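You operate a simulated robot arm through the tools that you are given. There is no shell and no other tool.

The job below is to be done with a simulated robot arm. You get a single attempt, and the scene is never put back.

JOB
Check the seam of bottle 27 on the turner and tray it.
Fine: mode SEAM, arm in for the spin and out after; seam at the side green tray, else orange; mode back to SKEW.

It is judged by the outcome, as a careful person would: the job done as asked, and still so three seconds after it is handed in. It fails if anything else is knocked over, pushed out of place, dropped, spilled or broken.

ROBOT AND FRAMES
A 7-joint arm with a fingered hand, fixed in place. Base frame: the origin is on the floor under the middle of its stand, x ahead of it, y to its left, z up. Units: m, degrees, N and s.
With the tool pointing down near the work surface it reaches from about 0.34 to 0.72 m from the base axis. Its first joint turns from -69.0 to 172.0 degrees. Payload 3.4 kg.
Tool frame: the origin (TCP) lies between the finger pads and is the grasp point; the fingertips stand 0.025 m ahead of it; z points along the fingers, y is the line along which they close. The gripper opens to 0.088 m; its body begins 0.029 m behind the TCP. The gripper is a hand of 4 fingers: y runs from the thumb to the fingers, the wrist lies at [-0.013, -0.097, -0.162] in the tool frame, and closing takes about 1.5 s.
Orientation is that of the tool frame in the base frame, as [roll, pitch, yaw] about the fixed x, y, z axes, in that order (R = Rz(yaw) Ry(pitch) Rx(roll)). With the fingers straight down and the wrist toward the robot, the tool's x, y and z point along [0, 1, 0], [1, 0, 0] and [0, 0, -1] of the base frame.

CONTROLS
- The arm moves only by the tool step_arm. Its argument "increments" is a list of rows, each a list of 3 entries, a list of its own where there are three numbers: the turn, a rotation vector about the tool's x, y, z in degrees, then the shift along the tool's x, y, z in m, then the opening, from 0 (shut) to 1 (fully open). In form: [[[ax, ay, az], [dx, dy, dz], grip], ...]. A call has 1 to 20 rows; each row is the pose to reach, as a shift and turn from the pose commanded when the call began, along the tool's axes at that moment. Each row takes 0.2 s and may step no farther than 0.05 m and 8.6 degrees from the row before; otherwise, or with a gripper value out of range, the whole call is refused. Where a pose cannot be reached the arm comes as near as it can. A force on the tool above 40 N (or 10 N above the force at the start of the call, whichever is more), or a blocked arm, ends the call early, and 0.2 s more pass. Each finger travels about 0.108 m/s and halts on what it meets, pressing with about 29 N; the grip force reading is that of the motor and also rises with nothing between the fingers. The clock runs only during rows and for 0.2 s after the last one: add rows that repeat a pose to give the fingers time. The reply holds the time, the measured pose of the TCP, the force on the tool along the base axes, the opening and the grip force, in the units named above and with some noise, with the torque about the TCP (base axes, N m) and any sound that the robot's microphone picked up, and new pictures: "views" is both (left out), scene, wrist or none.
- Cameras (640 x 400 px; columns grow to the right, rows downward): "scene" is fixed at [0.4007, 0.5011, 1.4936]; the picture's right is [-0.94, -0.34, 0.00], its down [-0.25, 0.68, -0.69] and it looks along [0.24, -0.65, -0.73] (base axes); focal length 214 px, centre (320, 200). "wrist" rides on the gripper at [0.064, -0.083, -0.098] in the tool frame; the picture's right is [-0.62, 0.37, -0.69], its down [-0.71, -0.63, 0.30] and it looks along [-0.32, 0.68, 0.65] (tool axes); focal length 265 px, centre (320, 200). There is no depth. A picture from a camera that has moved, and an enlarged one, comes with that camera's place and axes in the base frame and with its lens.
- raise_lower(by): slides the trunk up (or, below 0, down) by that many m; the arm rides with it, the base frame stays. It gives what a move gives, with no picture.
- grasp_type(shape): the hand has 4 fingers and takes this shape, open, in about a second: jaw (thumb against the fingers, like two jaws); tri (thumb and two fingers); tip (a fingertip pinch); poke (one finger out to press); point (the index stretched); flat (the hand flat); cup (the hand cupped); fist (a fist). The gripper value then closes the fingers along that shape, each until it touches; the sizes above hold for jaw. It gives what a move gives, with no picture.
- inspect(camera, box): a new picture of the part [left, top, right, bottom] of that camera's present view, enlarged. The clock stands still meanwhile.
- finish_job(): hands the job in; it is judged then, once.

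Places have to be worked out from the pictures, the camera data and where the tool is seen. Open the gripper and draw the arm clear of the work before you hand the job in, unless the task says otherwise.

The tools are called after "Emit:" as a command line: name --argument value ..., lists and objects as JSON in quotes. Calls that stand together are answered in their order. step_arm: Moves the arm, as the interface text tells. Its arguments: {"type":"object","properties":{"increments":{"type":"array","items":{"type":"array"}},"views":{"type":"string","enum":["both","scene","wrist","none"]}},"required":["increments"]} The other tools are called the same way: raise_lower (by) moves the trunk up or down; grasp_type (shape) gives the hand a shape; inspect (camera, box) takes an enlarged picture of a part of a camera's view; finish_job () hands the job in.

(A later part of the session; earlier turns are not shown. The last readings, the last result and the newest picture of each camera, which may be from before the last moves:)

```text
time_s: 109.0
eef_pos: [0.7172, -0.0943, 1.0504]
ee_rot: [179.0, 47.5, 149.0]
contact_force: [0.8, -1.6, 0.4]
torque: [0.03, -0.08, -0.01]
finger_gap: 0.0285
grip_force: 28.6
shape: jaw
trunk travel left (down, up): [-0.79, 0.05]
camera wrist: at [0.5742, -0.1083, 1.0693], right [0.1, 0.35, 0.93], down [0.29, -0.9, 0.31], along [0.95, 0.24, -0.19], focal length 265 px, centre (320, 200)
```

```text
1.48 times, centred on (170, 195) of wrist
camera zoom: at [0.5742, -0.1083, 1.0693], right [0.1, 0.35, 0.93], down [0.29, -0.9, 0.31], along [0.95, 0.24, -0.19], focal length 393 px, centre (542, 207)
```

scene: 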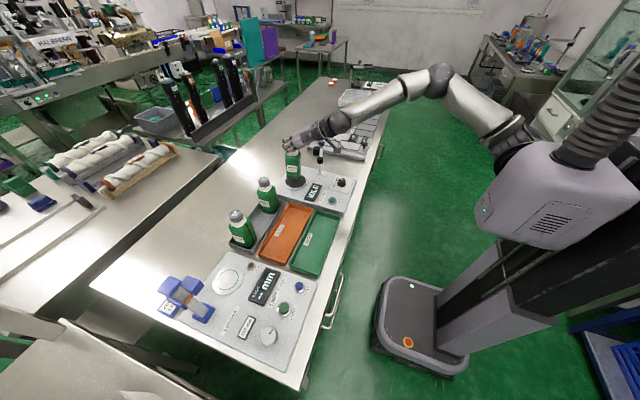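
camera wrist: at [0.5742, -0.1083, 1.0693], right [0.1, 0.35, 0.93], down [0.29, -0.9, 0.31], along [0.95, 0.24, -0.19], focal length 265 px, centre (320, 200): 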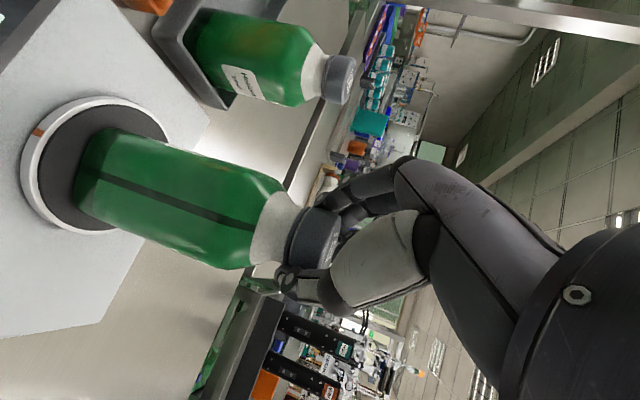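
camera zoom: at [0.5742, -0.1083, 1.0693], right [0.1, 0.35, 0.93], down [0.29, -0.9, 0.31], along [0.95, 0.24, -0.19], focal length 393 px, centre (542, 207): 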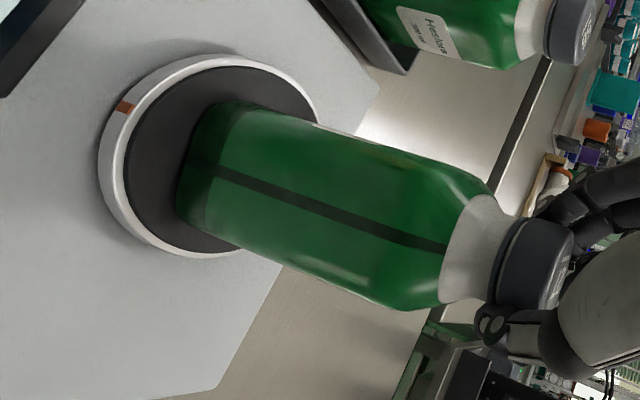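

The base is still dragging on the disc and sits about 8 mm off centre, forward and to the right. I lift 12 mm to clear it fully and then judge the hanging position.

Emit:
step_arm --increments '[[[0, 0, 0], [-0.0044, 0, -0.0041], 0.05], [[0, 0, 0], [-0.0088, 0.0001, -0.0081], 0.05], [[0, 0, 0], [-0.0088, 0.0001, -0.0081], 0.05]]' --views "wrist"

Emit:
inspect --camera "scene" --box '[280, 150, 330, 200]'

Emit:
inspect --camera "wrist" --box '[0, 60, 340, 330]'

```text
time_s: 109.8
eef_pos: [0.7185, -0.0935, 1.0633]
ee_rot: [178.5, 46.9, 148.5]
contact_force: [-0.3, -0.2, -2.6]
torque: [0.02, 0.03, -0.03]
finger_gap: 0.0277
grip_force: 29.1
shape: jaw
trunk travel left (down, up): [-0.79, 0.05]
camera wrist: at [0.5756, -0.1084, 1.0837], right [0.11, 0.34, 0.93], down [0.29, -0.91, 0.3], along [0.95, 0.24, -0.2], focal length 265 px, centre (320, 200)
```

wrist: 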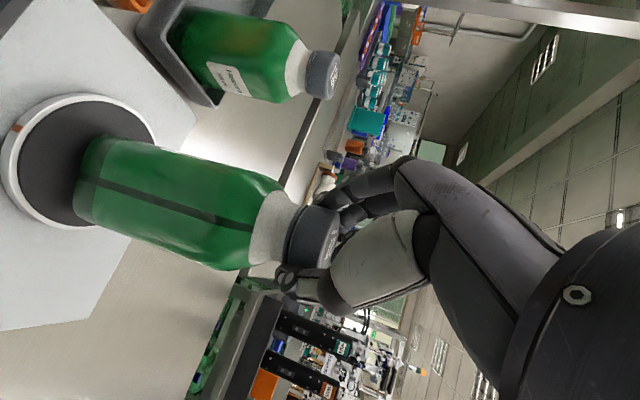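

```text
8.00 times, centred on (305, 175) of scene
camera zoom: at [0.4007, 0.5011, 1.4936], right [-0.94, -0.34, 0.0], down [-0.25, 0.68, -0.69], along [0.24, -0.65, -0.73], focal length 1716 px, centre (440, 400)
```

zoom: 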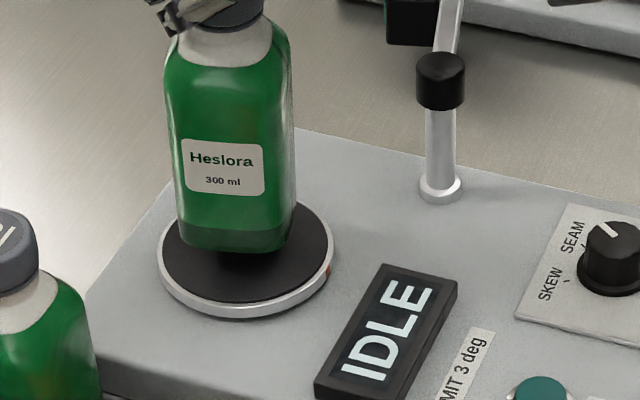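

```text
1.48 times, centred on (170, 195) of wrist
camera zoom: at [0.5756, -0.1084, 1.0837], right [0.11, 0.34, 0.93], down [0.29, -0.91, 0.3], along [0.95, 0.24, -0.2], focal length 393 px, centre (542, 207)
```

zoom: 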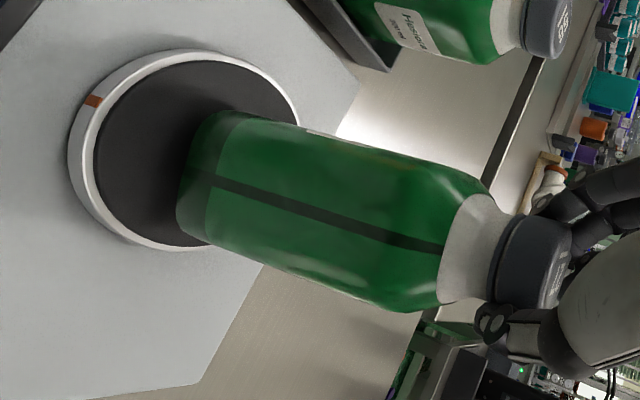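

Hanging free, the bottle leans about 4° to the right and 3° forward, so its base is about (6, -9) mm off the disc centre. I shift (-6, +9) mm so the base is centred, then lower 1 cm.

Emit:
step_arm --increments '[[[0, 0, 0], [0.0034, 0.0024, -0.0035], 0.05], [[0, 0, 0], [0.0067, 0.0048, -0.007], 0.05], [[0, 0, 0], [0.0103, 0.0047, -0.0036], 0.05], [[0, 0, 0], [0.014, 0.0046, -0.0002], 0.05], [[0, 0, 0], [0.014, 0.0046, -0.0002], 0.05]]' --views "wrist"

Emit:
inspect --camera "scene" --box '[280, 150, 330, 200]'

Emit:
inspect --camera "wrist" --box '[0, 60, 340, 330]'

```text
time_s: 111.0
eef_pos: [0.7122, -0.0849, 1.0539]
ee_rot: [178.4, 46.7, 148.5]
contact_force: [0.8, -0.6, -3.1]
torque: [0.03, 0.03, 0.01]
finger_gap: 0.0276
grip_force: 29.1
shape: jaw
trunk travel left (down, up): [-0.79, 0.05]
camera wrist: at [0.5697, -0.0985, 1.0736], right [0.11, 0.34, 0.93], down [0.29, -0.91, 0.3], along [0.95, 0.24, -0.2], focal length 265 px, centre (320, 200)
```

wrist: 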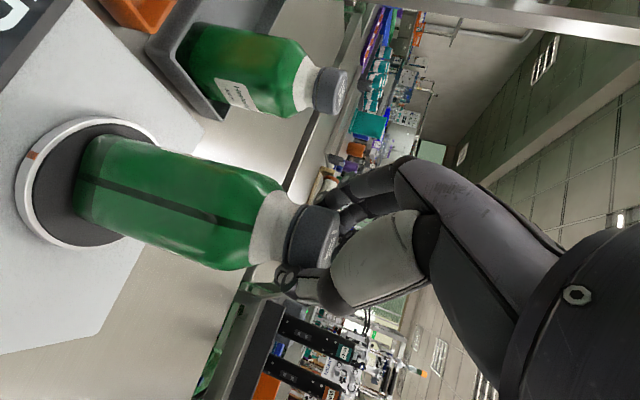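

```text
8.00 times, centred on (305, 175) of scene
camera zoom: at [0.4007, 0.5011, 1.4936], right [-0.94, -0.34, 0.0], down [-0.25, 0.68, -0.69], along [0.24, -0.65, -0.73], focal length 1716 px, centre (440, 400)
```

zoom: 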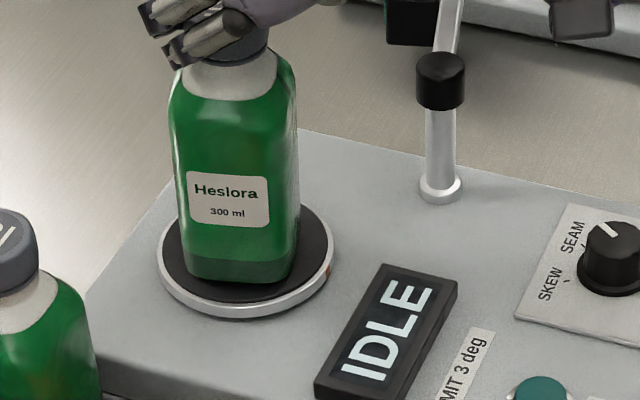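

```text
1.48 times, centred on (170, 195) of wrist
camera zoom: at [0.5697, -0.0985, 1.0736], right [0.11, 0.34, 0.93], down [0.29, -0.91, 0.3], along [0.95, 0.24, -0.2], focal length 393 px, centre (542, 207)
```

zoom: 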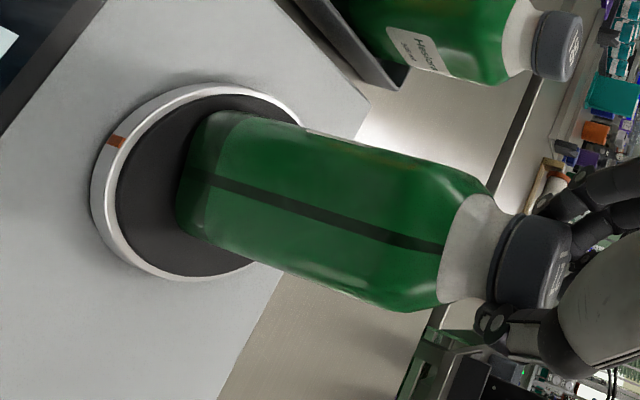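

In both views the base is now over the disc centre to within about 5 mm, and it hangs a few millimetres above. I lower in small steps until it touches.

Emit:
step_arm --increments '[[[0, 0, 0], [0.0015, 0, 0.0014], 0.05], [[0, 0, 0], [0.0029, -0.0001, 0.0027], 0.05]]' --views "none"

Emit:
step_arm --increments '[[[0, 0, 0], [0.0011, 0, 0.001], 0.05], [[0, 0, 0], [0.0022, 0, 0.002], 0.05]]' --views "none"

```text
time_s: 111.5
eef_pos: [0.7128, -0.0849, 1.0506]
ee_rot: [178.4, 46.9, 148.6]
contact_force: [1.1, -0.1, 0.5]
torque: [0.07, -0.02, -0.01]
finger_gap: 0.0276
grip_force: 28.3
shape: jaw
trunk travel left (down, up): [-0.79, 0.05]
```

```text
time_s: 112.2
eef_pos: [0.7118, -0.0847, 1.0491]
ee_rot: [178.3, 46.9, 148.5]
contact_force: [1.2, -0.7, 7.3]
torque: [0.04, -0.18, -0.01]
finger_gap: 0.0276
grip_force: 29.2
shape: jaw
trunk travel left (down, up): [-0.79, 0.05]
```

Touchdown at z ≈ 1.050, now with about 7 N of contact. I nudge the cap (+5, -6) mm to bring the bottle upright on its base, then look before letting go.

Emit:
step_arm --increments '[[[0, 0, 0], [-0.0025, -0.0013, 0.0026], 0.05], [[0, 0, 0], [-0.005, -0.0027, 0.0053], 0.05], [[0, 0, 0], [-0.005, -0.0027, 0.0053], 0.05]]' --views "wrist"

Emit:
inspect --camera "scene" --box '[280, 150, 330, 200]'

Emit:
inspect --camera "wrist" --box '[0, 60, 340, 330]'

```text
time_s: 113.0
eef_pos: [0.7161, -0.0911, 1.0472]
ee_rot: [178.4, 46.8, 148.5]
contact_force: [0.4, -1.2, 5.6]
torque: [0.07, -0.15, 0.03]
finger_gap: 0.0276
grip_force: 29.5
shape: jaw
trunk travel left (down, up): [-0.79, 0.05]
camera wrist: at [0.5727, -0.1051, 1.0672], right [0.11, 0.34, 0.93], down [0.29, -0.91, 0.3], along [0.95, 0.24, -0.2], focal length 265 px, centre (320, 200)
```

wrist: 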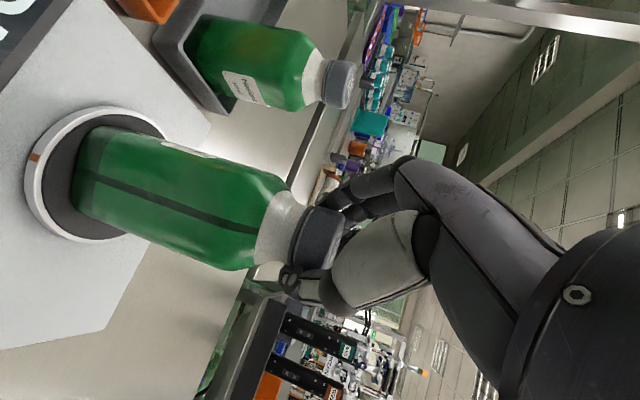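

```text
8.00 times, centred on (305, 175) of scene
camera zoom: at [0.4007, 0.5011, 1.4936], right [-0.94, -0.34, 0.0], down [-0.25, 0.68, -0.69], along [0.24, -0.65, -0.73], focal length 1716 px, centre (440, 400)
```

zoom: 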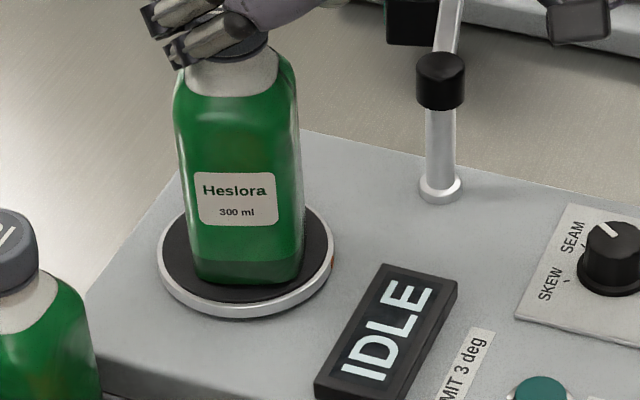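

```text
1.48 times, centred on (170, 195) of wrist
camera zoom: at [0.5727, -0.1051, 1.0672], right [0.11, 0.34, 0.93], down [0.29, -0.91, 0.3], along [0.95, 0.24, -0.2], focal length 393 px, centre (542, 207)
```

zoom: 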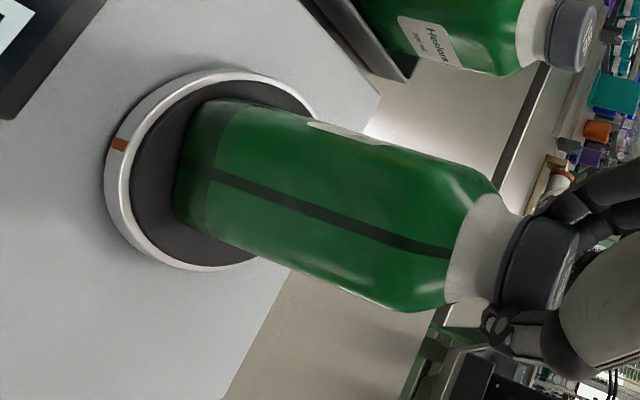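

The bottle is now nearly vertical and centred on the disc in both views. I open the fingers slowly to release it.

Emit:
step_arm --increments '[[[0, 0, 0], [-0.0007, 0, -0.0007], 0.05], [[0, 0, 0], [-0.0007, 0, -0.0007], 0.25], [[0, 0, 0], [-0.0007, 0, -0.0007], 0.33], [[0, 0, 0], [-0.0007, 0, -0.0007], 0.38], [[0, 0, 0], [-0.0007, 0, -0.0007], 0.45], [[0, 0, 0], [-0.0007, 0, -0.0007], 0.55], [[0, 0, 0], [-0.0007, 0, -0.0007], 0.65], [[0, 0, 0], [-0.0007, 0, -0.0007], 0.65]]' --views "wrist"

Emit:
inspect --camera "scene" --box '[280, 150, 330, 200]'

Emit:
inspect --camera "wrist" --box '[0, 60, 340, 330]'

```text
time_s: 114.8
eef_pos: [0.7166, -0.0912, 1.0482]
ee_rot: [178.4, 46.8, 148.6]
contact_force: [0.0, -0.7, 0.0]
torque: [0.02, -0.01, -0.01]
finger_gap: 0.0567
grip_force: 0.0
shape: jaw
trunk travel left (down, up): [-0.79, 0.05]
camera wrist: at [0.574, -0.1049, 1.0679], right [0.11, 0.34, 0.93], down [0.29, -0.91, 0.3], along [0.95, 0.24, -0.2], focal length 265 px, centre (320, 200)
```

wrist: 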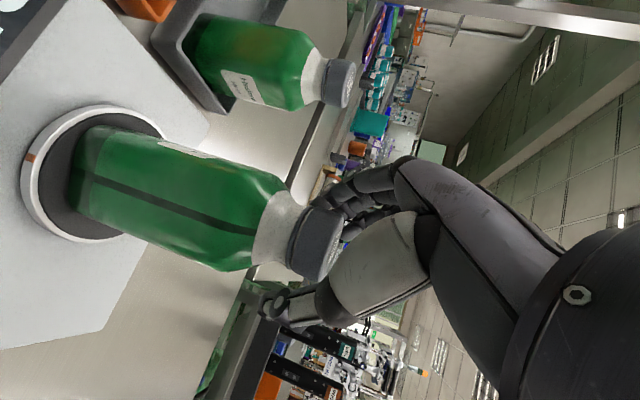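

```text
8.00 times, centred on (305, 175) of scene
camera zoom: at [0.4007, 0.5011, 1.4936], right [-0.94, -0.34, 0.0], down [-0.25, 0.68, -0.69], along [0.24, -0.65, -0.73], focal length 1716 px, centre (440, 400)
```

zoom: 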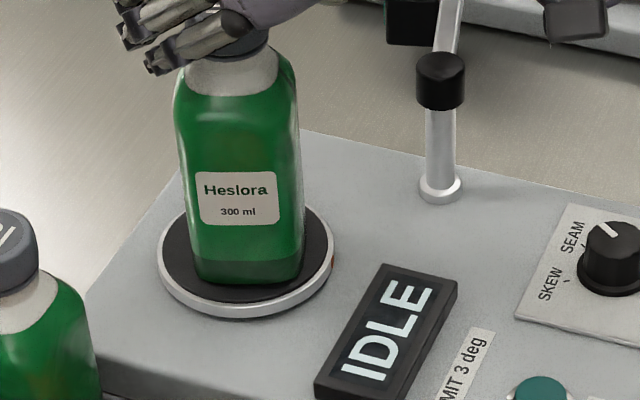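

```text
1.48 times, centred on (170, 195) of wrist
camera zoom: at [0.574, -0.1049, 1.0679], right [0.11, 0.34, 0.93], down [0.29, -0.91, 0.3], along [0.95, 0.24, -0.2], focal length 393 px, centre (542, 207)
```

zoom: 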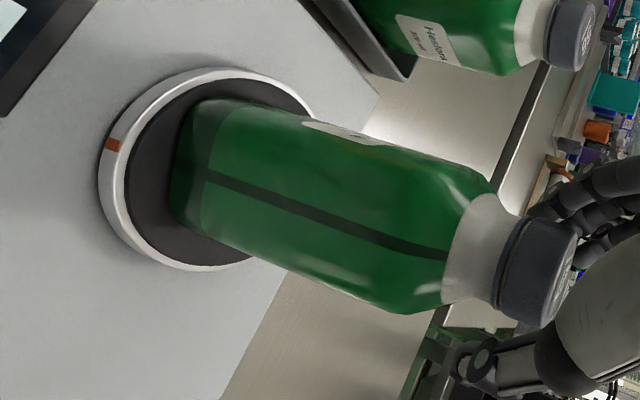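

Bottle 27 now stands freely on the disc. I withdraw the hand back along the fingers and up, then examine the swing arm.

Emit:
step_arm --increments '[[[0, 0, 0], [0, 0, -0.015], 0.7], [[0, 0, 0], [0, 0, -0.03], 0.75], [[0, 0, 0], [-0.007, 0, -0.05], 0.9], [[0, 0, 0], [-0.02, 0, -0.075], 1], [[0, 0, 0], [-0.035, 0, -0.1], 1], [[0, 0, 0], [-0.05, 0, -0.12], 1], [[0, 0, 0], [-0.05, 0, -0.12], 1]]'

Emit:
inspect --camera "scene" --box '[280, 130, 350, 200]'

Emit:
inspect --camera "scene" --box '[305, 135, 345, 175]'

```text
time_s: 116.3
eef_pos: [0.6696, -0.0657, 1.1676]
ee_rot: [178.5, 46.8, 148.6]
contact_force: [-0.3, -0.2, 0.2]
torque: [0.0, 0.02, -0.01]
finger_gap: 0.0875
grip_force: 0.0
shape: jaw
trunk travel left (down, up): [-0.79, 0.05]
camera wrist: at [0.527, -0.0792, 1.1877], right [0.11, 0.34, 0.93], down [0.29, -0.91, 0.3], along [0.95, 0.24, -0.2], focal length 265 px, centre (320, 200)
```

scene: 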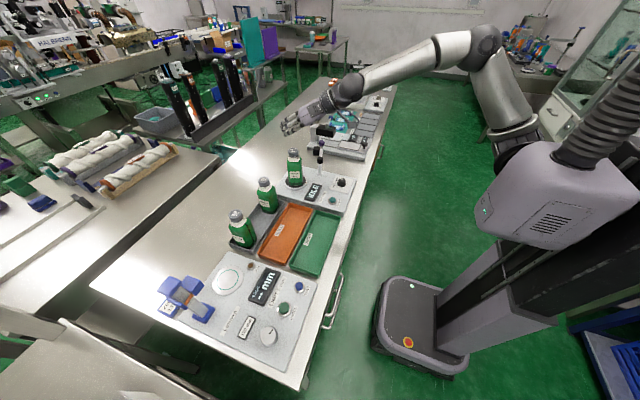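
wrist: 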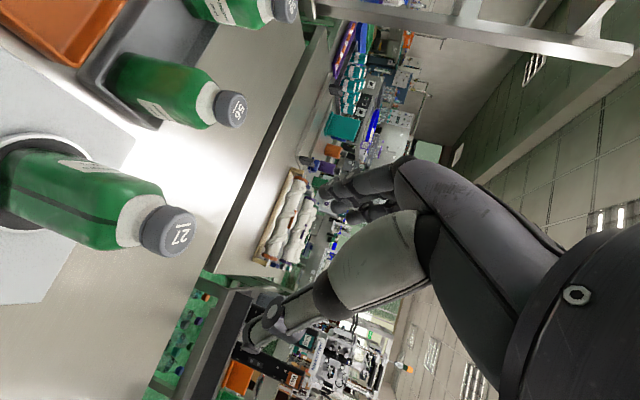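

```text
5.71 times, centred on (315, 165) of scene
camera zoom: at [0.4007, 0.5011, 1.4936], right [-0.94, -0.34, 0.0], down [-0.25, 0.68, -0.69], along [0.24, -0.65, -0.73], focal length 1226 px, centre (349, 400)
```

zoom: 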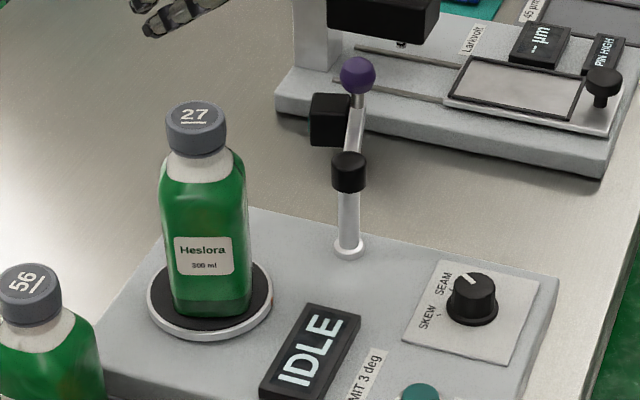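

```text
10.00 times, centred on (325, 155) of scene
camera zoom: at [0.4007, 0.5011, 1.4936], right [-0.94, -0.34, 0.0], down [-0.25, 0.68, -0.69], along [0.24, -0.65, -0.73], focal length 2145 px, centre (270, 650)
```

zoom: 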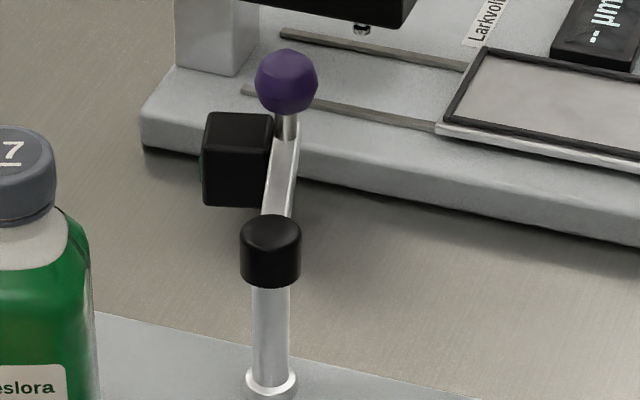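

Bottle 27 is centred on the disc and everything else is in place. The swing arm points away (out) with its black sensor box on the far side, so I should push the purple knob round until the sensor faces the bottle. A single extended finger suits both that and the START button, so I try the "poke" shape here in free air.

Emit:
grasp_type --shape "poke"

Emit:
inspect --camera "wrist" --box '[0, 0, 640, 400]'

Emit:
inspect --camera "scene" --box '[270, 80, 370, 160]'

```text
time_s: 117.2
eef_pos: [0.6706, -0.0651, 1.1684]
ee_rot: [178.5, 46.8, 148.5]
contact_force: [0.2, -0.1, -0.6]
torque: [0.02, 0.02, 0.02]
finger_gap: 0.0
grip_force: 0.0
shape: poke
trunk travel left (down, up): [-0.79, 0.05]
```

```text
1.00 times, centred on (320, 200) of wrist (not enlarged: the box is as wide or as high as the picture)
camera zoom: at [0.5269, -0.0794, 1.1874], right [0.11, 0.34, 0.93], down [0.29, -0.91, 0.3], along [0.95, 0.24, -0.2], focal length 265 px, centre (320, 200)
```

zoom: 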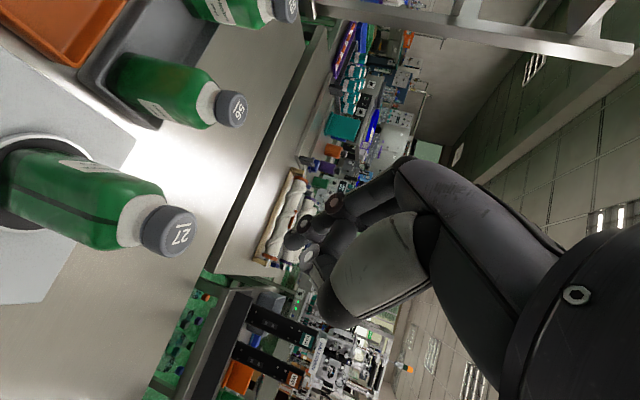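

```text
5.00 times, centred on (320, 120) of scene
camera zoom: at [0.4007, 0.5011, 1.4936], right [-0.94, -0.34, 0.0], down [-0.25, 0.68, -0.69], along [0.24, -0.65, -0.73], focal length 1072 px, centre (320, 600)
```

zoom: 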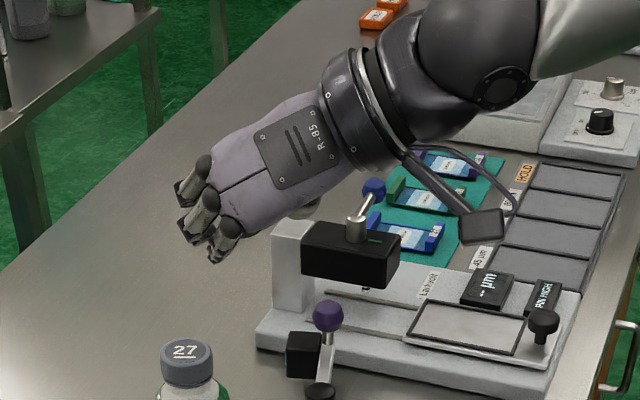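

The hand looks mostly curled in this shape, so I zoom in to see which finger is out. I also check the "point" shape idea by looking closely.

Emit:
inspect --camera "wrist" --box '[240, 150, 420, 330]'

Emit:
grasp_type --shape "point"

Emit:
inspect --camera "wrist" --box '[200, 130, 440, 330]'

Emit:
inspect --camera "scene" --box '[270, 80, 370, 160]'

```text
2.22 times, centred on (330, 240) of wrist
camera zoom: at [0.5269, -0.0794, 1.1874], right [0.11, 0.34, 0.93], down [0.29, -0.91, 0.3], along [0.95, 0.24, -0.2], focal length 590 px, centre (298, 111)
```

zoom: 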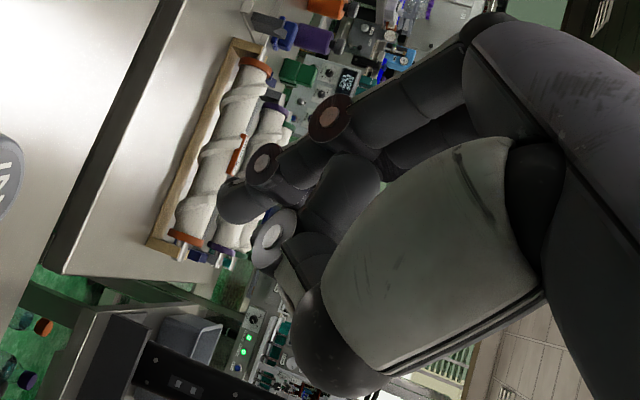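

```text
time_s: 118.2
eef_pos: [0.67, -0.0649, 1.1669]
ee_rot: [178.5, 46.8, 148.6]
contact_force: [-0.2, -0.2, -0.1]
torque: [-0.01, -0.04, 0.01]
finger_gap: 0.0001
grip_force: 0.1
shape: point
trunk travel left (down, up): [-0.79, 0.05]
```

```text
2.00 times, centred on (320, 230) of wrist
camera zoom: at [0.5268, -0.0794, 1.1875], right [0.11, 0.34, 0.93], down [0.29, -0.91, 0.3], along [0.95, 0.24, -0.2], focal length 531 px, centre (320, 140)
```

zoom: 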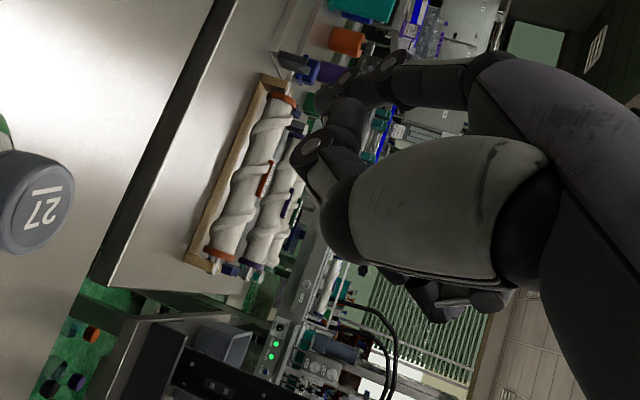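

```text
5.00 times, centred on (320, 120) of scene
camera zoom: at [0.4007, 0.5011, 1.4936], right [-0.94, -0.34, 0.0], down [-0.25, 0.68, -0.69], along [0.24, -0.65, -0.73], focal length 1072 px, centre (320, 600)
```

zoom: 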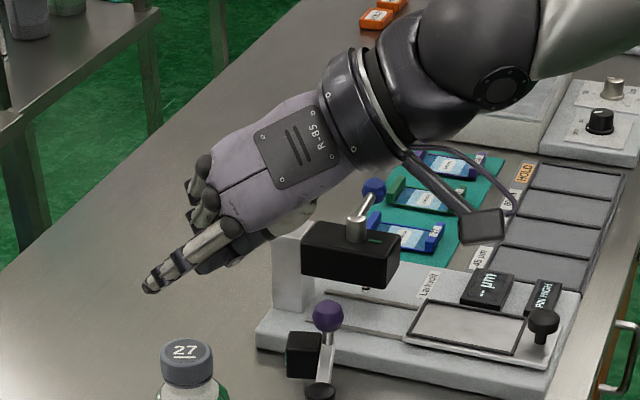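

"Point" stretches the index along the palm instead, so I'll just use the closed jaw hand as a blunt pusher. I set the jaw shape again and move clear of the bottle towards the robot side of the swing arm, staying above z = 1.1.

Emit:
grasp_type --shape "jaw"

Emit:
step_arm --increments '[[[1.6, -1.2, 1.3], [0.0008, -0.0342, 0.0122], 0.6], [[3.3, -2.4, 2.7], [0.0017, -0.0684, 0.0244], 0.3], [[4.9, -3.6, 4], [0.0025, -0.1026, 0.0366], 0], [[6.5, -4.8, 5.3], [0.0034, -0.1368, 0.0487], 0], [[8.1, -6, 6.6], [0.0042, -0.171, 0.0609], 0], [[9.8, -7.2, 8], [0.0051, -0.2052, 0.0731], 0], [[11.4, -8.4, 9.3], [0.0059, -0.2394, 0.0853], 0], [[11.4, -8.4, 9.3], [0.0059, -0.2394, 0.0853], 0]]'

Emit:
inspect --camera "scene" --box '[280, 100, 380, 200]'

Emit:
inspect --camera "wrist" --box '[0, 100, 400, 400]'

```text
time_s: 119.0
eef_pos: [0.6679, -0.0669, 1.1681]
ee_rot: [178.6, 46.8, 148.7]
contact_force: [0.9, -0.1, 0.3]
torque: [0.01, -0.01, -0.01]
finger_gap: 0.0877
grip_force: 0.0
shape: jaw
trunk travel left (down, up): [-0.79, 0.05]
```

```text
time_s: 120.8
eef_pos: [0.599, -0.3029, 1.1]
ee_rot: [178.3, 55.0, 133.6]
contact_force: [-0.9, 0.2, 0.1]
torque: [0.03, 0.0, -0.02]
finger_gap: 0.0
grip_force: 28.7
shape: jaw
trunk travel left (down, up): [-0.79, 0.05]
camera wrist: at [0.4564, -0.2785, 1.1034], right [0.1, 0.4, 0.91], down [0.02, -0.92, 0.4], along [0.99, -0.03, -0.1], focal length 265 px, centre (320, 200)
```

scene: 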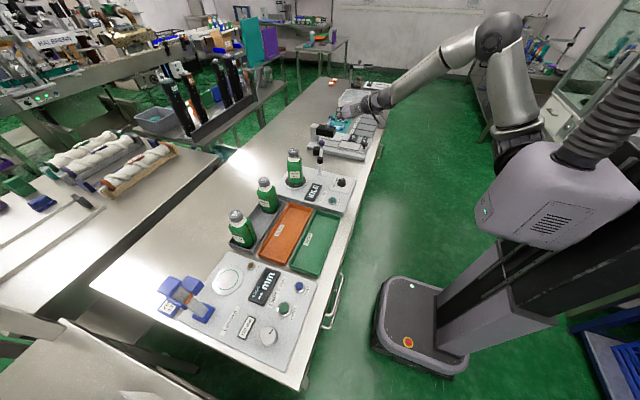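
wrist: 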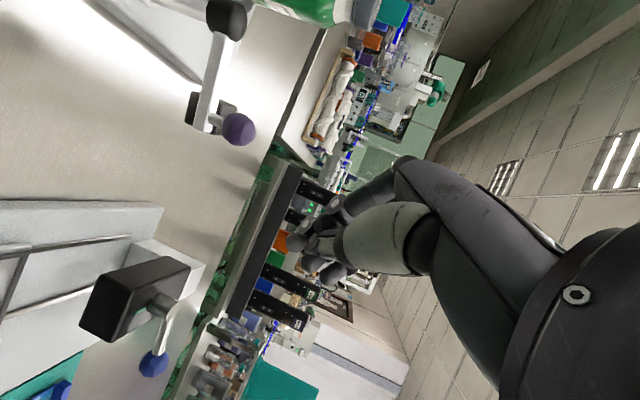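

```text
4.00 times, centred on (330, 150) of scene
camera zoom: at [0.4007, 0.5011, 1.4936], right [-0.94, -0.34, 0.0], down [-0.25, 0.68, -0.69], along [0.24, -0.65, -0.73], focal length 858 px, centre (280, 400)
```

zoom: 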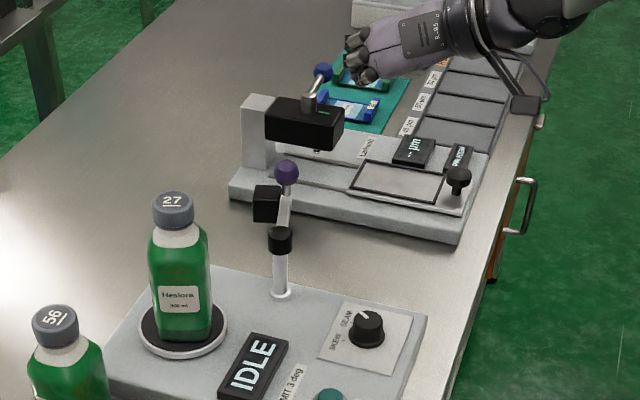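

```text
1.33 times, centred on (200, 250) of wrist
camera zoom: at [0.4564, -0.2785, 1.1034], right [0.1, 0.4, 0.91], down [0.02, -0.92, 0.4], along [0.99, -0.03, -0.1], focal length 354 px, centre (480, 133)
```

zoom: 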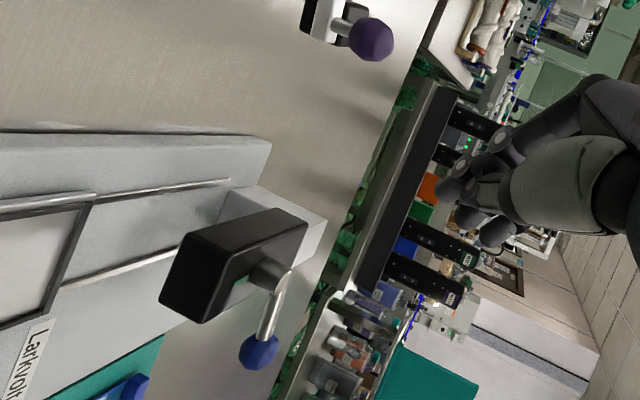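

The purple knob comes out at (0.670, -0.258, 0.997) and the pivot near (0.650, -0.189). I lower the closed hand to knob height on the robot side of it, about 2 cm short of contact.

Emit:
step_arm --increments '[[[0, 0, 0], [0.0179, 0.0024, 0.0181], 0], [[0, 0, 0], [0.0358, 0.0048, 0.0363], 0], [[0, 0, 0], [0.0536, 0.0072, 0.0544], 0], [[0, 0, 0], [0.0715, 0.0096, 0.0725], 0], [[0, 0, 0], [0.0715, 0.0096, 0.0725], 0]]'

Emit:
inspect --camera "scene" --box '[295, 125, 365, 185]'

Emit:
inspect --camera "wrist" --box '[160, 60, 400, 320]'

```text
time_s: 122.0
eef_pos: [0.6197, -0.3068, 0.9997]
ee_rot: [178.0, 55.0, 133.2]
contact_force: [-0.8, -0.2, 0.1]
torque: [0.0, 0.0, -0.01]
finger_gap: 0.0003
grip_force: 28.7
shape: jaw
trunk travel left (down, up): [-0.79, 0.05]
camera wrist: at [0.4775, -0.2829, 1.0032], right [0.1, 0.4, 0.91], down [0.02, -0.92, 0.4], along [1.0, -0.03, -0.1], focal length 265 px, centre (320, 200)
```

scene: 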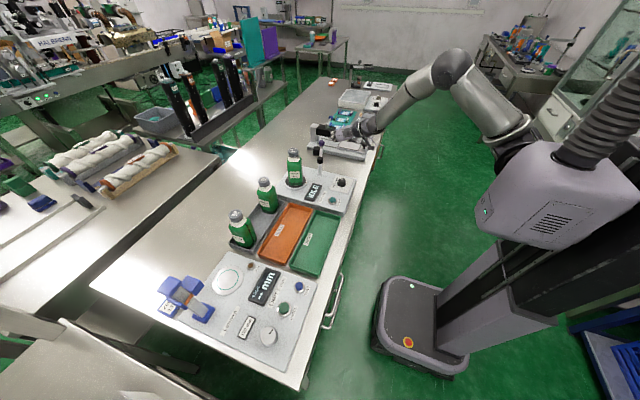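
wrist: 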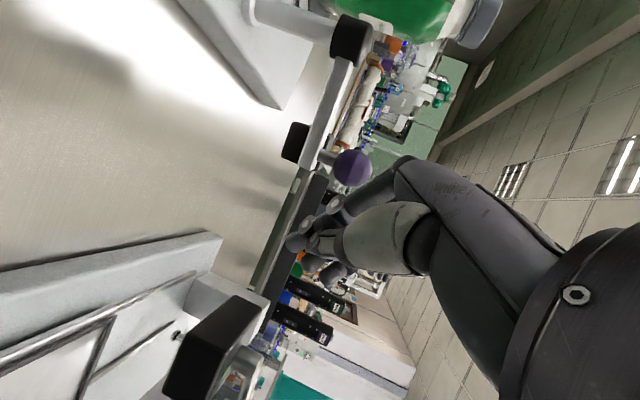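

```text
6.67 times, centred on (330, 155) of scene
camera zoom: at [0.4007, 0.5011, 1.4936], right [-0.94, -0.34, 0.0], down [-0.25, 0.68, -0.69], along [0.24, -0.65, -0.73], focal length 1430 px, centre (253, 500)
```

zoom: 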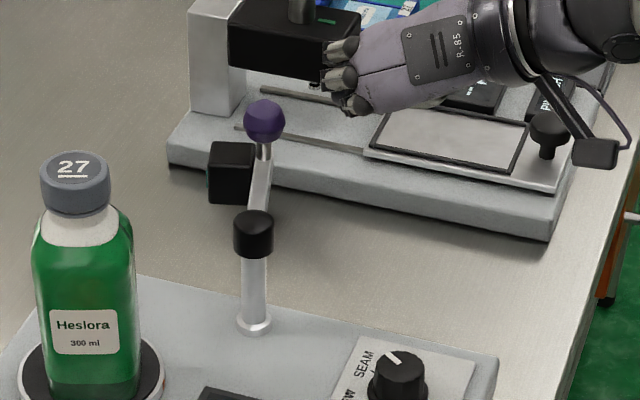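

```text
1.54 times, centred on (280, 190) of wrist
camera zoom: at [0.4775, -0.2829, 1.0032], right [0.1, 0.4, 0.91], down [0.02, -0.92, 0.4], along [1.0, -0.03, -0.1], focal length 408 px, centre (382, 215)
```

zoom: 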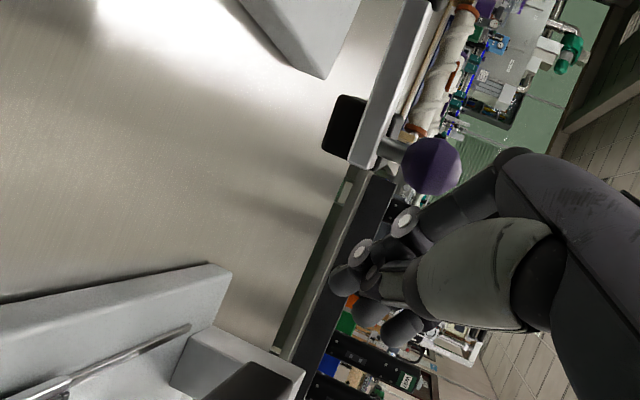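

The knob is directly in front of the backs of the fingers, about 13 mm from contact. I push it along its arc in small steps, first about a third of the way, and check.

Emit:
step_arm --increments '[[[0, 0, 0], [-0.0045, 0.008, -0.0026], 0], [[0, 0, 0], [-0.0053, 0.0127, -0.0024], 0], [[0, 0, 0], [-0.007, 0.0185, 0.0005], 0], [[0, 0, 0], [-0.0085, 0.0241, 0.002], 0], [[0, 0, 0], [-0.0089, 0.0291, 0.0032], 0], [[0, 0, 0], [-0.0095, 0.0353, 0.004], 0], [[0, 0, 0], [-0.0098, 0.0415, 0.0048], 0], [[0, 0, 0], [-0.01, 0.0477, 0.0053], 0], [[0, 0, 0], [-0.01, 0.0477, 0.0053], 0]]'

Emit:
inspect --camera "scene" --box '[295, 125, 365, 185]'

Emit:
inspect --camera "wrist" --box '[160, 60, 400, 320]'

```text
time_s: 124.0
eef_pos: [0.6622, -0.2788, 1.0063]
ee_rot: [178.2, 54.9, 133.4]
contact_force: [0.3, 0.9, 0.2]
torque: [0.02, 0.0, 0.01]
finger_gap: 0.0002
grip_force: 29.1
shape: jaw
trunk travel left (down, up): [-0.79, 0.05]
camera wrist: at [0.5188, -0.2556, 1.0091], right [0.1, 0.4, 0.91], down [0.02, -0.92, 0.4], along [0.99, -0.03, -0.1], focal length 265 px, centre (320, 200)
```

scene: 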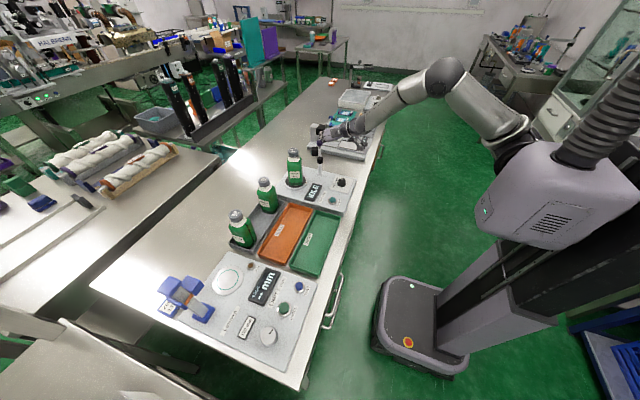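
wrist: 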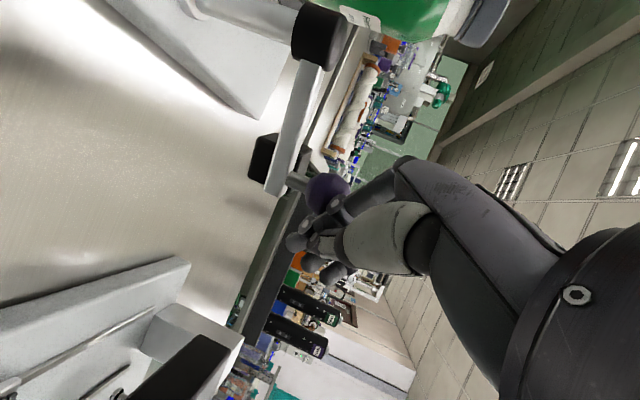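

```text
6.67 times, centred on (330, 155) of scene
camera zoom: at [0.4007, 0.5011, 1.4936], right [-0.94, -0.34, 0.0], down [-0.25, 0.68, -0.69], along [0.24, -0.65, -0.73], focal length 1430 px, centre (253, 500)
```

zoom: 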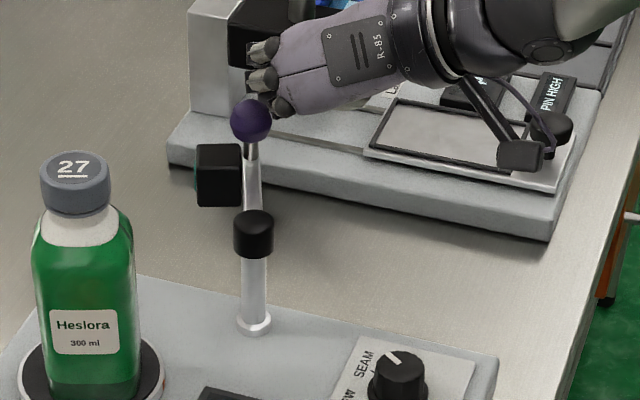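

```text
1.54 times, centred on (280, 190) of wrist
camera zoom: at [0.5188, -0.2556, 1.0091], right [0.1, 0.4, 0.91], down [0.02, -0.92, 0.4], along [0.99, -0.03, -0.1], focal length 408 px, centre (382, 215)
```

zoom: 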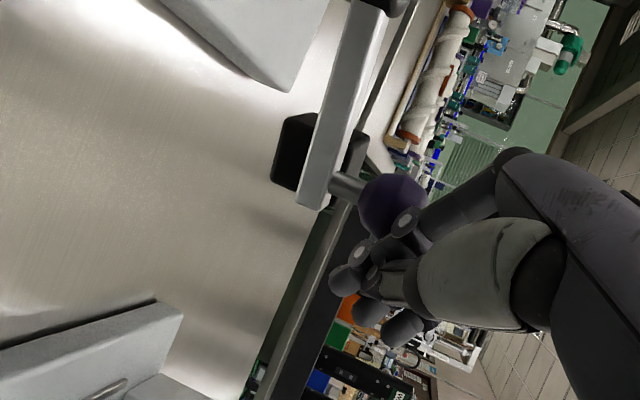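

The swing arm is moving easily (about 1 N) and has turned roughly 8° so far, as the contact is nearer the fingertips than I assumed. I continue pushing along the arc.

Emit:
step_arm --increments '[[[0, 0, 0], [0.0008, 0.0051, -0.001], 0], [[0, 0, 0], [0.0016, 0.0102, -0.002], 0], [[0, 0, 0], [0.0012, 0.0164, -0.0013], 0], [[0, 0, 0], [0.0008, 0.0226, -0.0005], 0], [[0, 0, 0], [0.0005, 0.0288, 0.0002], 0], [[0, 0, 0], [0.001, 0.035, -0.0004], 0], [[0, 0, 0], [0.0015, 0.0413, -0.001], 0], [[0, 0, 0], [0.0021, 0.0475, -0.0016], 0], [[0, 0, 0], [0.0021, 0.0475, -0.0016], 0]]' --views "wrist"

Emit:
inspect --camera "scene" --box '[285, 130, 355, 190]'

Emit:
inspect --camera "wrist" --box '[120, 20, 400, 320]'

```text
time_s: 126.0
eef_pos: [0.6921, -0.2441, 1.0065]
ee_rot: [178.0, 55.0, 133.5]
contact_force: [0.2, -0.1, -0.2]
torque: [-0.02, 0.0, 0.0]
finger_gap: 0.0
grip_force: 28.7
shape: jaw
trunk travel left (down, up): [-0.79, 0.05]
camera wrist: at [0.5501, -0.2197, 1.0095], right [0.1, 0.4, 0.91], down [0.02, -0.92, 0.4], along [0.99, -0.02, -0.1], focal length 265 px, centre (320, 200)
```

wrist: 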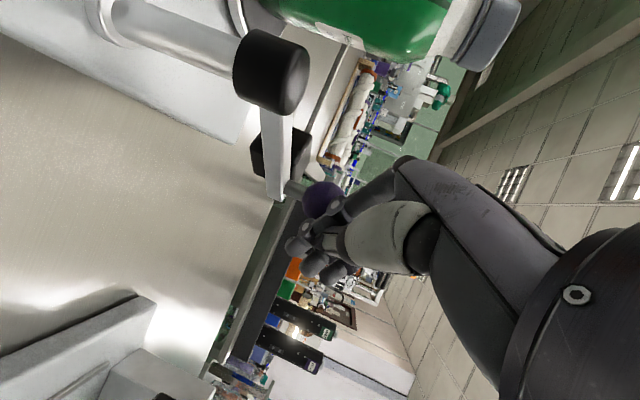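

```text
6.67 times, centred on (320, 160) of scene
camera zoom: at [0.4007, 0.5011, 1.4936], right [-0.94, -0.34, 0.0], down [-0.25, 0.68, -0.69], along [0.24, -0.65, -0.73], focal length 1430 px, centre (320, 467)
```

zoom: 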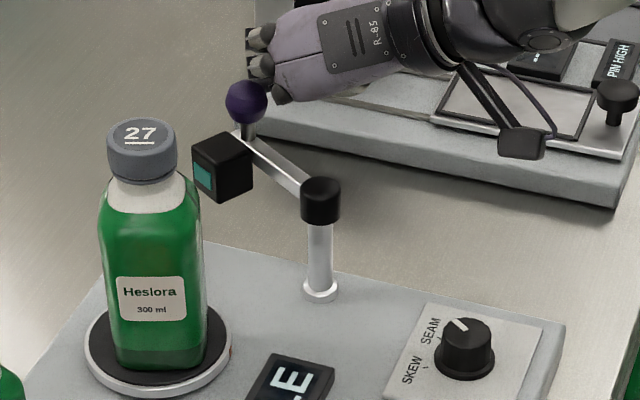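

```text
1.33 times, centred on (260, 170) of wrist
camera zoom: at [0.5501, -0.2197, 1.0095], right [0.1, 0.4, 0.91], down [0.02, -0.92, 0.4], along [0.99, -0.02, -0.1], focal length 354 px, centre (400, 240)
```

zoom: 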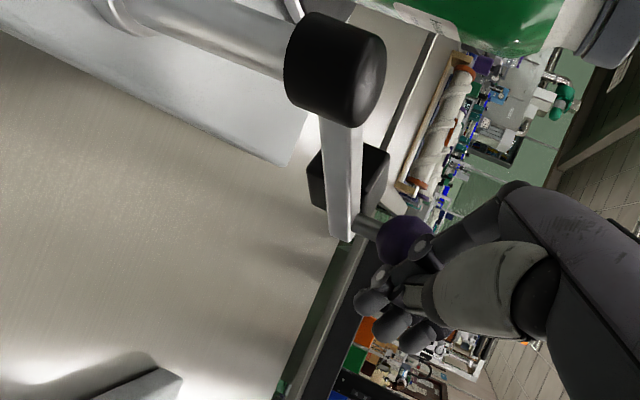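

The arm has turned to about -32° and the teal sensor lens is turning towards the bottle. I continue the push to about -5°, with small steps and force checks.

Emit:
step_arm --increments '[[[0, 0, 0], [0.0021, 0.0061, -0.0028], 0], [[0, 0, 0], [0.0043, 0.0122, -0.0057], 0], [[0, 0, 0], [0.0064, 0.0183, -0.0085], 0], [[0, 0, 0], [0.0081, 0.0233, -0.0108], 0], [[0, 0, 0], [0.0098, 0.0283, -0.0131], 0], [[0, 0, 0], [0.0098, 0.0283, -0.0131], 0]]' --views "wrist"

Emit:
inspect --camera "scene" --box '[285, 130, 355, 190]'

Emit:
inspect --camera "wrist" --box '[120, 0, 400, 300]'

```text
time_s: 127.5
eef_pos: [0.7014, -0.2131, 1.0059]
ee_rot: [177.9, 55.0, 133.3]
contact_force: [0.0, 0.2, -0.1]
torque: [-0.01, 0.02, 0.0]
finger_gap: 0.0
grip_force: 29.3
shape: jaw
trunk travel left (down, up): [-0.79, 0.05]
camera wrist: at [0.5594, -0.1883, 1.0091], right [0.1, 0.4, 0.91], down [0.02, -0.92, 0.4], along [0.99, -0.03, -0.1], focal length 265 px, centre (320, 200)
```

wrist: 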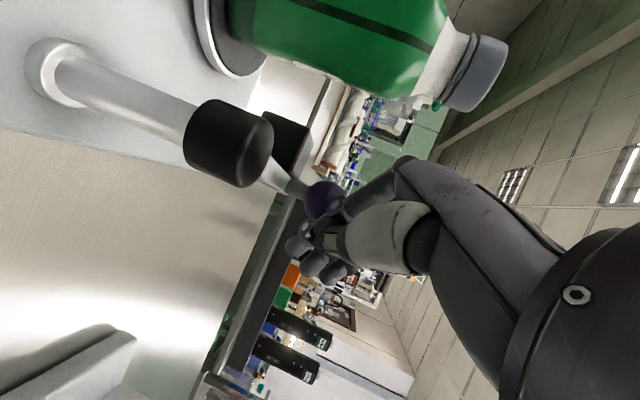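

```text
6.67 times, centred on (320, 160) of scene
camera zoom: at [0.4007, 0.5011, 1.4936], right [-0.94, -0.34, 0.0], down [-0.25, 0.68, -0.69], along [0.24, -0.65, -0.73], focal length 1430 px, centre (320, 467)
```

zoom: 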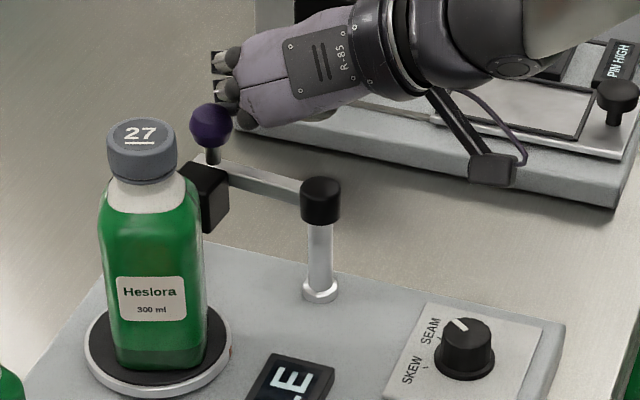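

```text
1.33 times, centred on (260, 150) of wrist
camera zoom: at [0.5594, -0.1883, 1.0091], right [0.1, 0.4, 0.91], down [0.02, -0.92, 0.4], along [0.99, -0.03, -0.1], focal length 354 px, centre (400, 267)
```

zoom: 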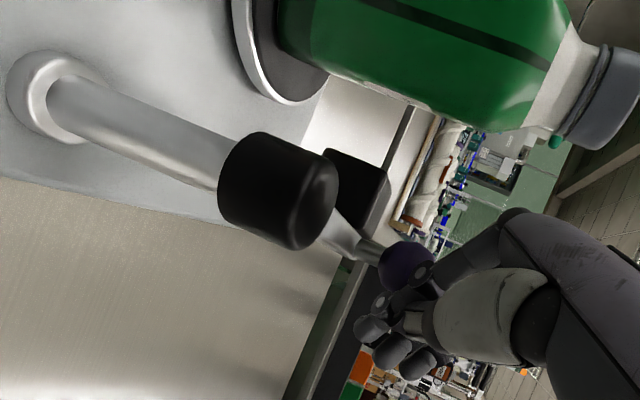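

The arm is now at about -4°, with the sensor box right beside the bottle, facing it. I push a few millimetres more to feel for a stop.

Emit:
step_arm --increments '[[[0, 0, 0], [0.0008, 0.0014, -0.0011], 0], [[0, 0, 0], [0.0017, 0.0028, -0.0023], 0], [[0, 0, 0], [0.0025, 0.0042, -0.0034], 0]]' --views "none"

Emit:
inspect --camera "scene" --box '[285, 130, 355, 190]'

```text
time_s: 128.2
eef_pos: [0.7023, -0.2068, 1.0058]
ee_rot: [178.1, 55.1, 133.5]
contact_force: [-0.5, 0.1, -0.1]
torque: [0.0, 0.01, -0.03]
finger_gap: 0.0
grip_force: 29.2
shape: jaw
trunk travel left (down, up): [-0.79, 0.05]
```

```text
6.67 times, centred on (320, 160) of scene
camera zoom: at [0.4007, 0.5011, 1.4936], right [-0.94, -0.34, 0.0], down [-0.25, 0.68, -0.69], along [0.24, -0.65, -0.73], focal length 1430 px, centre (320, 467)
```

zoom: 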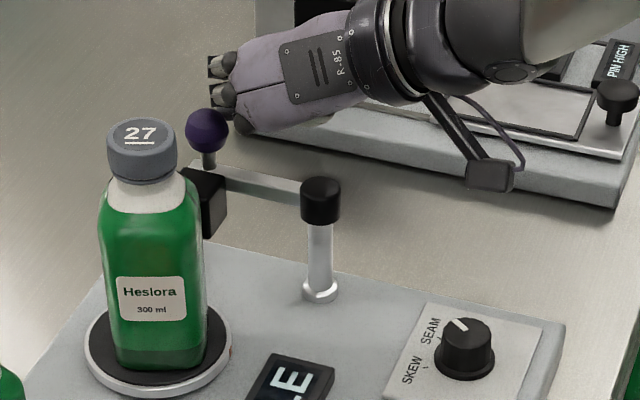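

There is no hard stop, but the lens line now passes essentially through the bottle axis, so the arm is in. I back the hand straight off the knob and rise clear without touching the arm.

Emit:
step_arm --increments '[[[0, 0, 0], [0, -0.012, 0], 0], [[0, 0, 0], [0, -0.025, 0], 0], [[0, 0, 0], [-0.0246, -0.03, -0.0172], 0], [[0, 0, 0], [-0.0491, -0.03, -0.0344], 0], [[0, 0, 0], [-0.0737, -0.03, -0.0516], 0], [[0, 0, 0], [-0.09, -0.03, -0.063], 0], [[0, 0, 0], [-0.09, -0.03, -0.063], 0]]'

Emit:
inspect --camera "scene" --box '[285, 130, 355, 200]'

```text
time_s: 129.8
eef_pos: [0.6792, -0.2294, 1.1161]
ee_rot: [178.2, 55.0, 133.6]
contact_force: [0.1, 0.0, -0.3]
torque: [0.03, -0.02, 0.0]
finger_gap: 0.0
grip_force: 29.4
shape: jaw
trunk travel left (down, up): [-0.79, 0.05]
camera wrist: at [0.5368, -0.2053, 1.1188], right [0.1, 0.4, 0.91], down [0.02, -0.92, 0.4], along [0.99, -0.03, -0.1], focal length 265 px, centre (320, 200)
```

scene: 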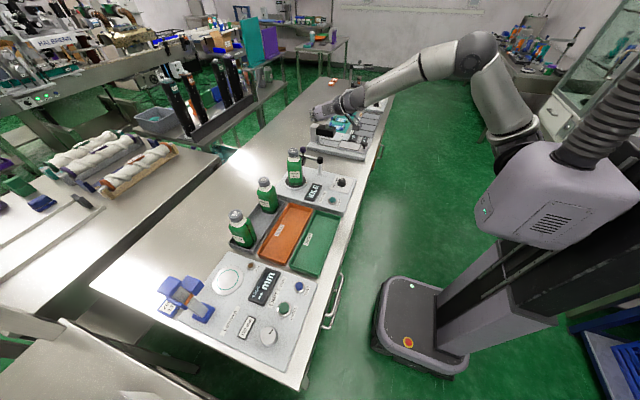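
wrist: 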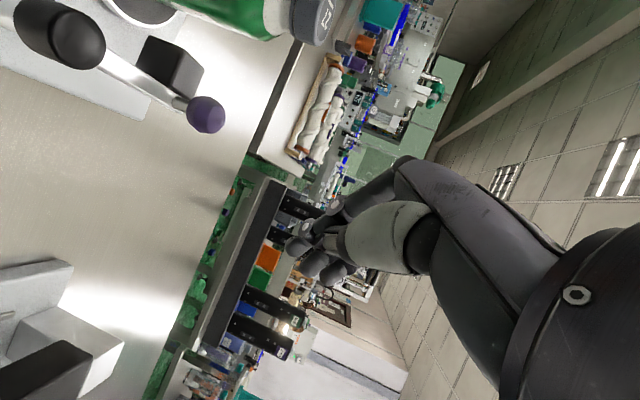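

```text
5.71 times, centred on (320, 165) of scene
camera zoom: at [0.4007, 0.5011, 1.4936], right [-0.94, -0.34, 0.0], down [-0.25, 0.68, -0.69], along [0.24, -0.65, -0.73], focal length 1226 px, centre (320, 400)
```

zoom: 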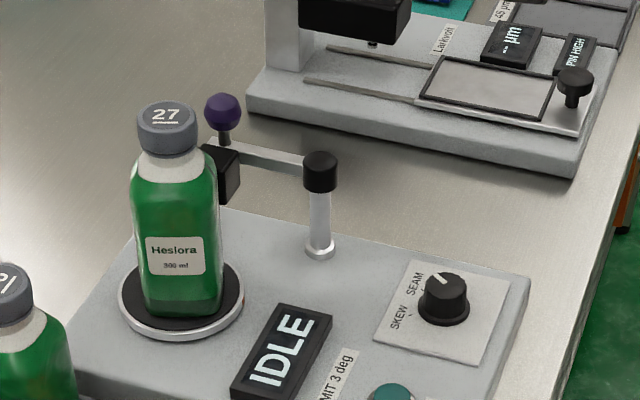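

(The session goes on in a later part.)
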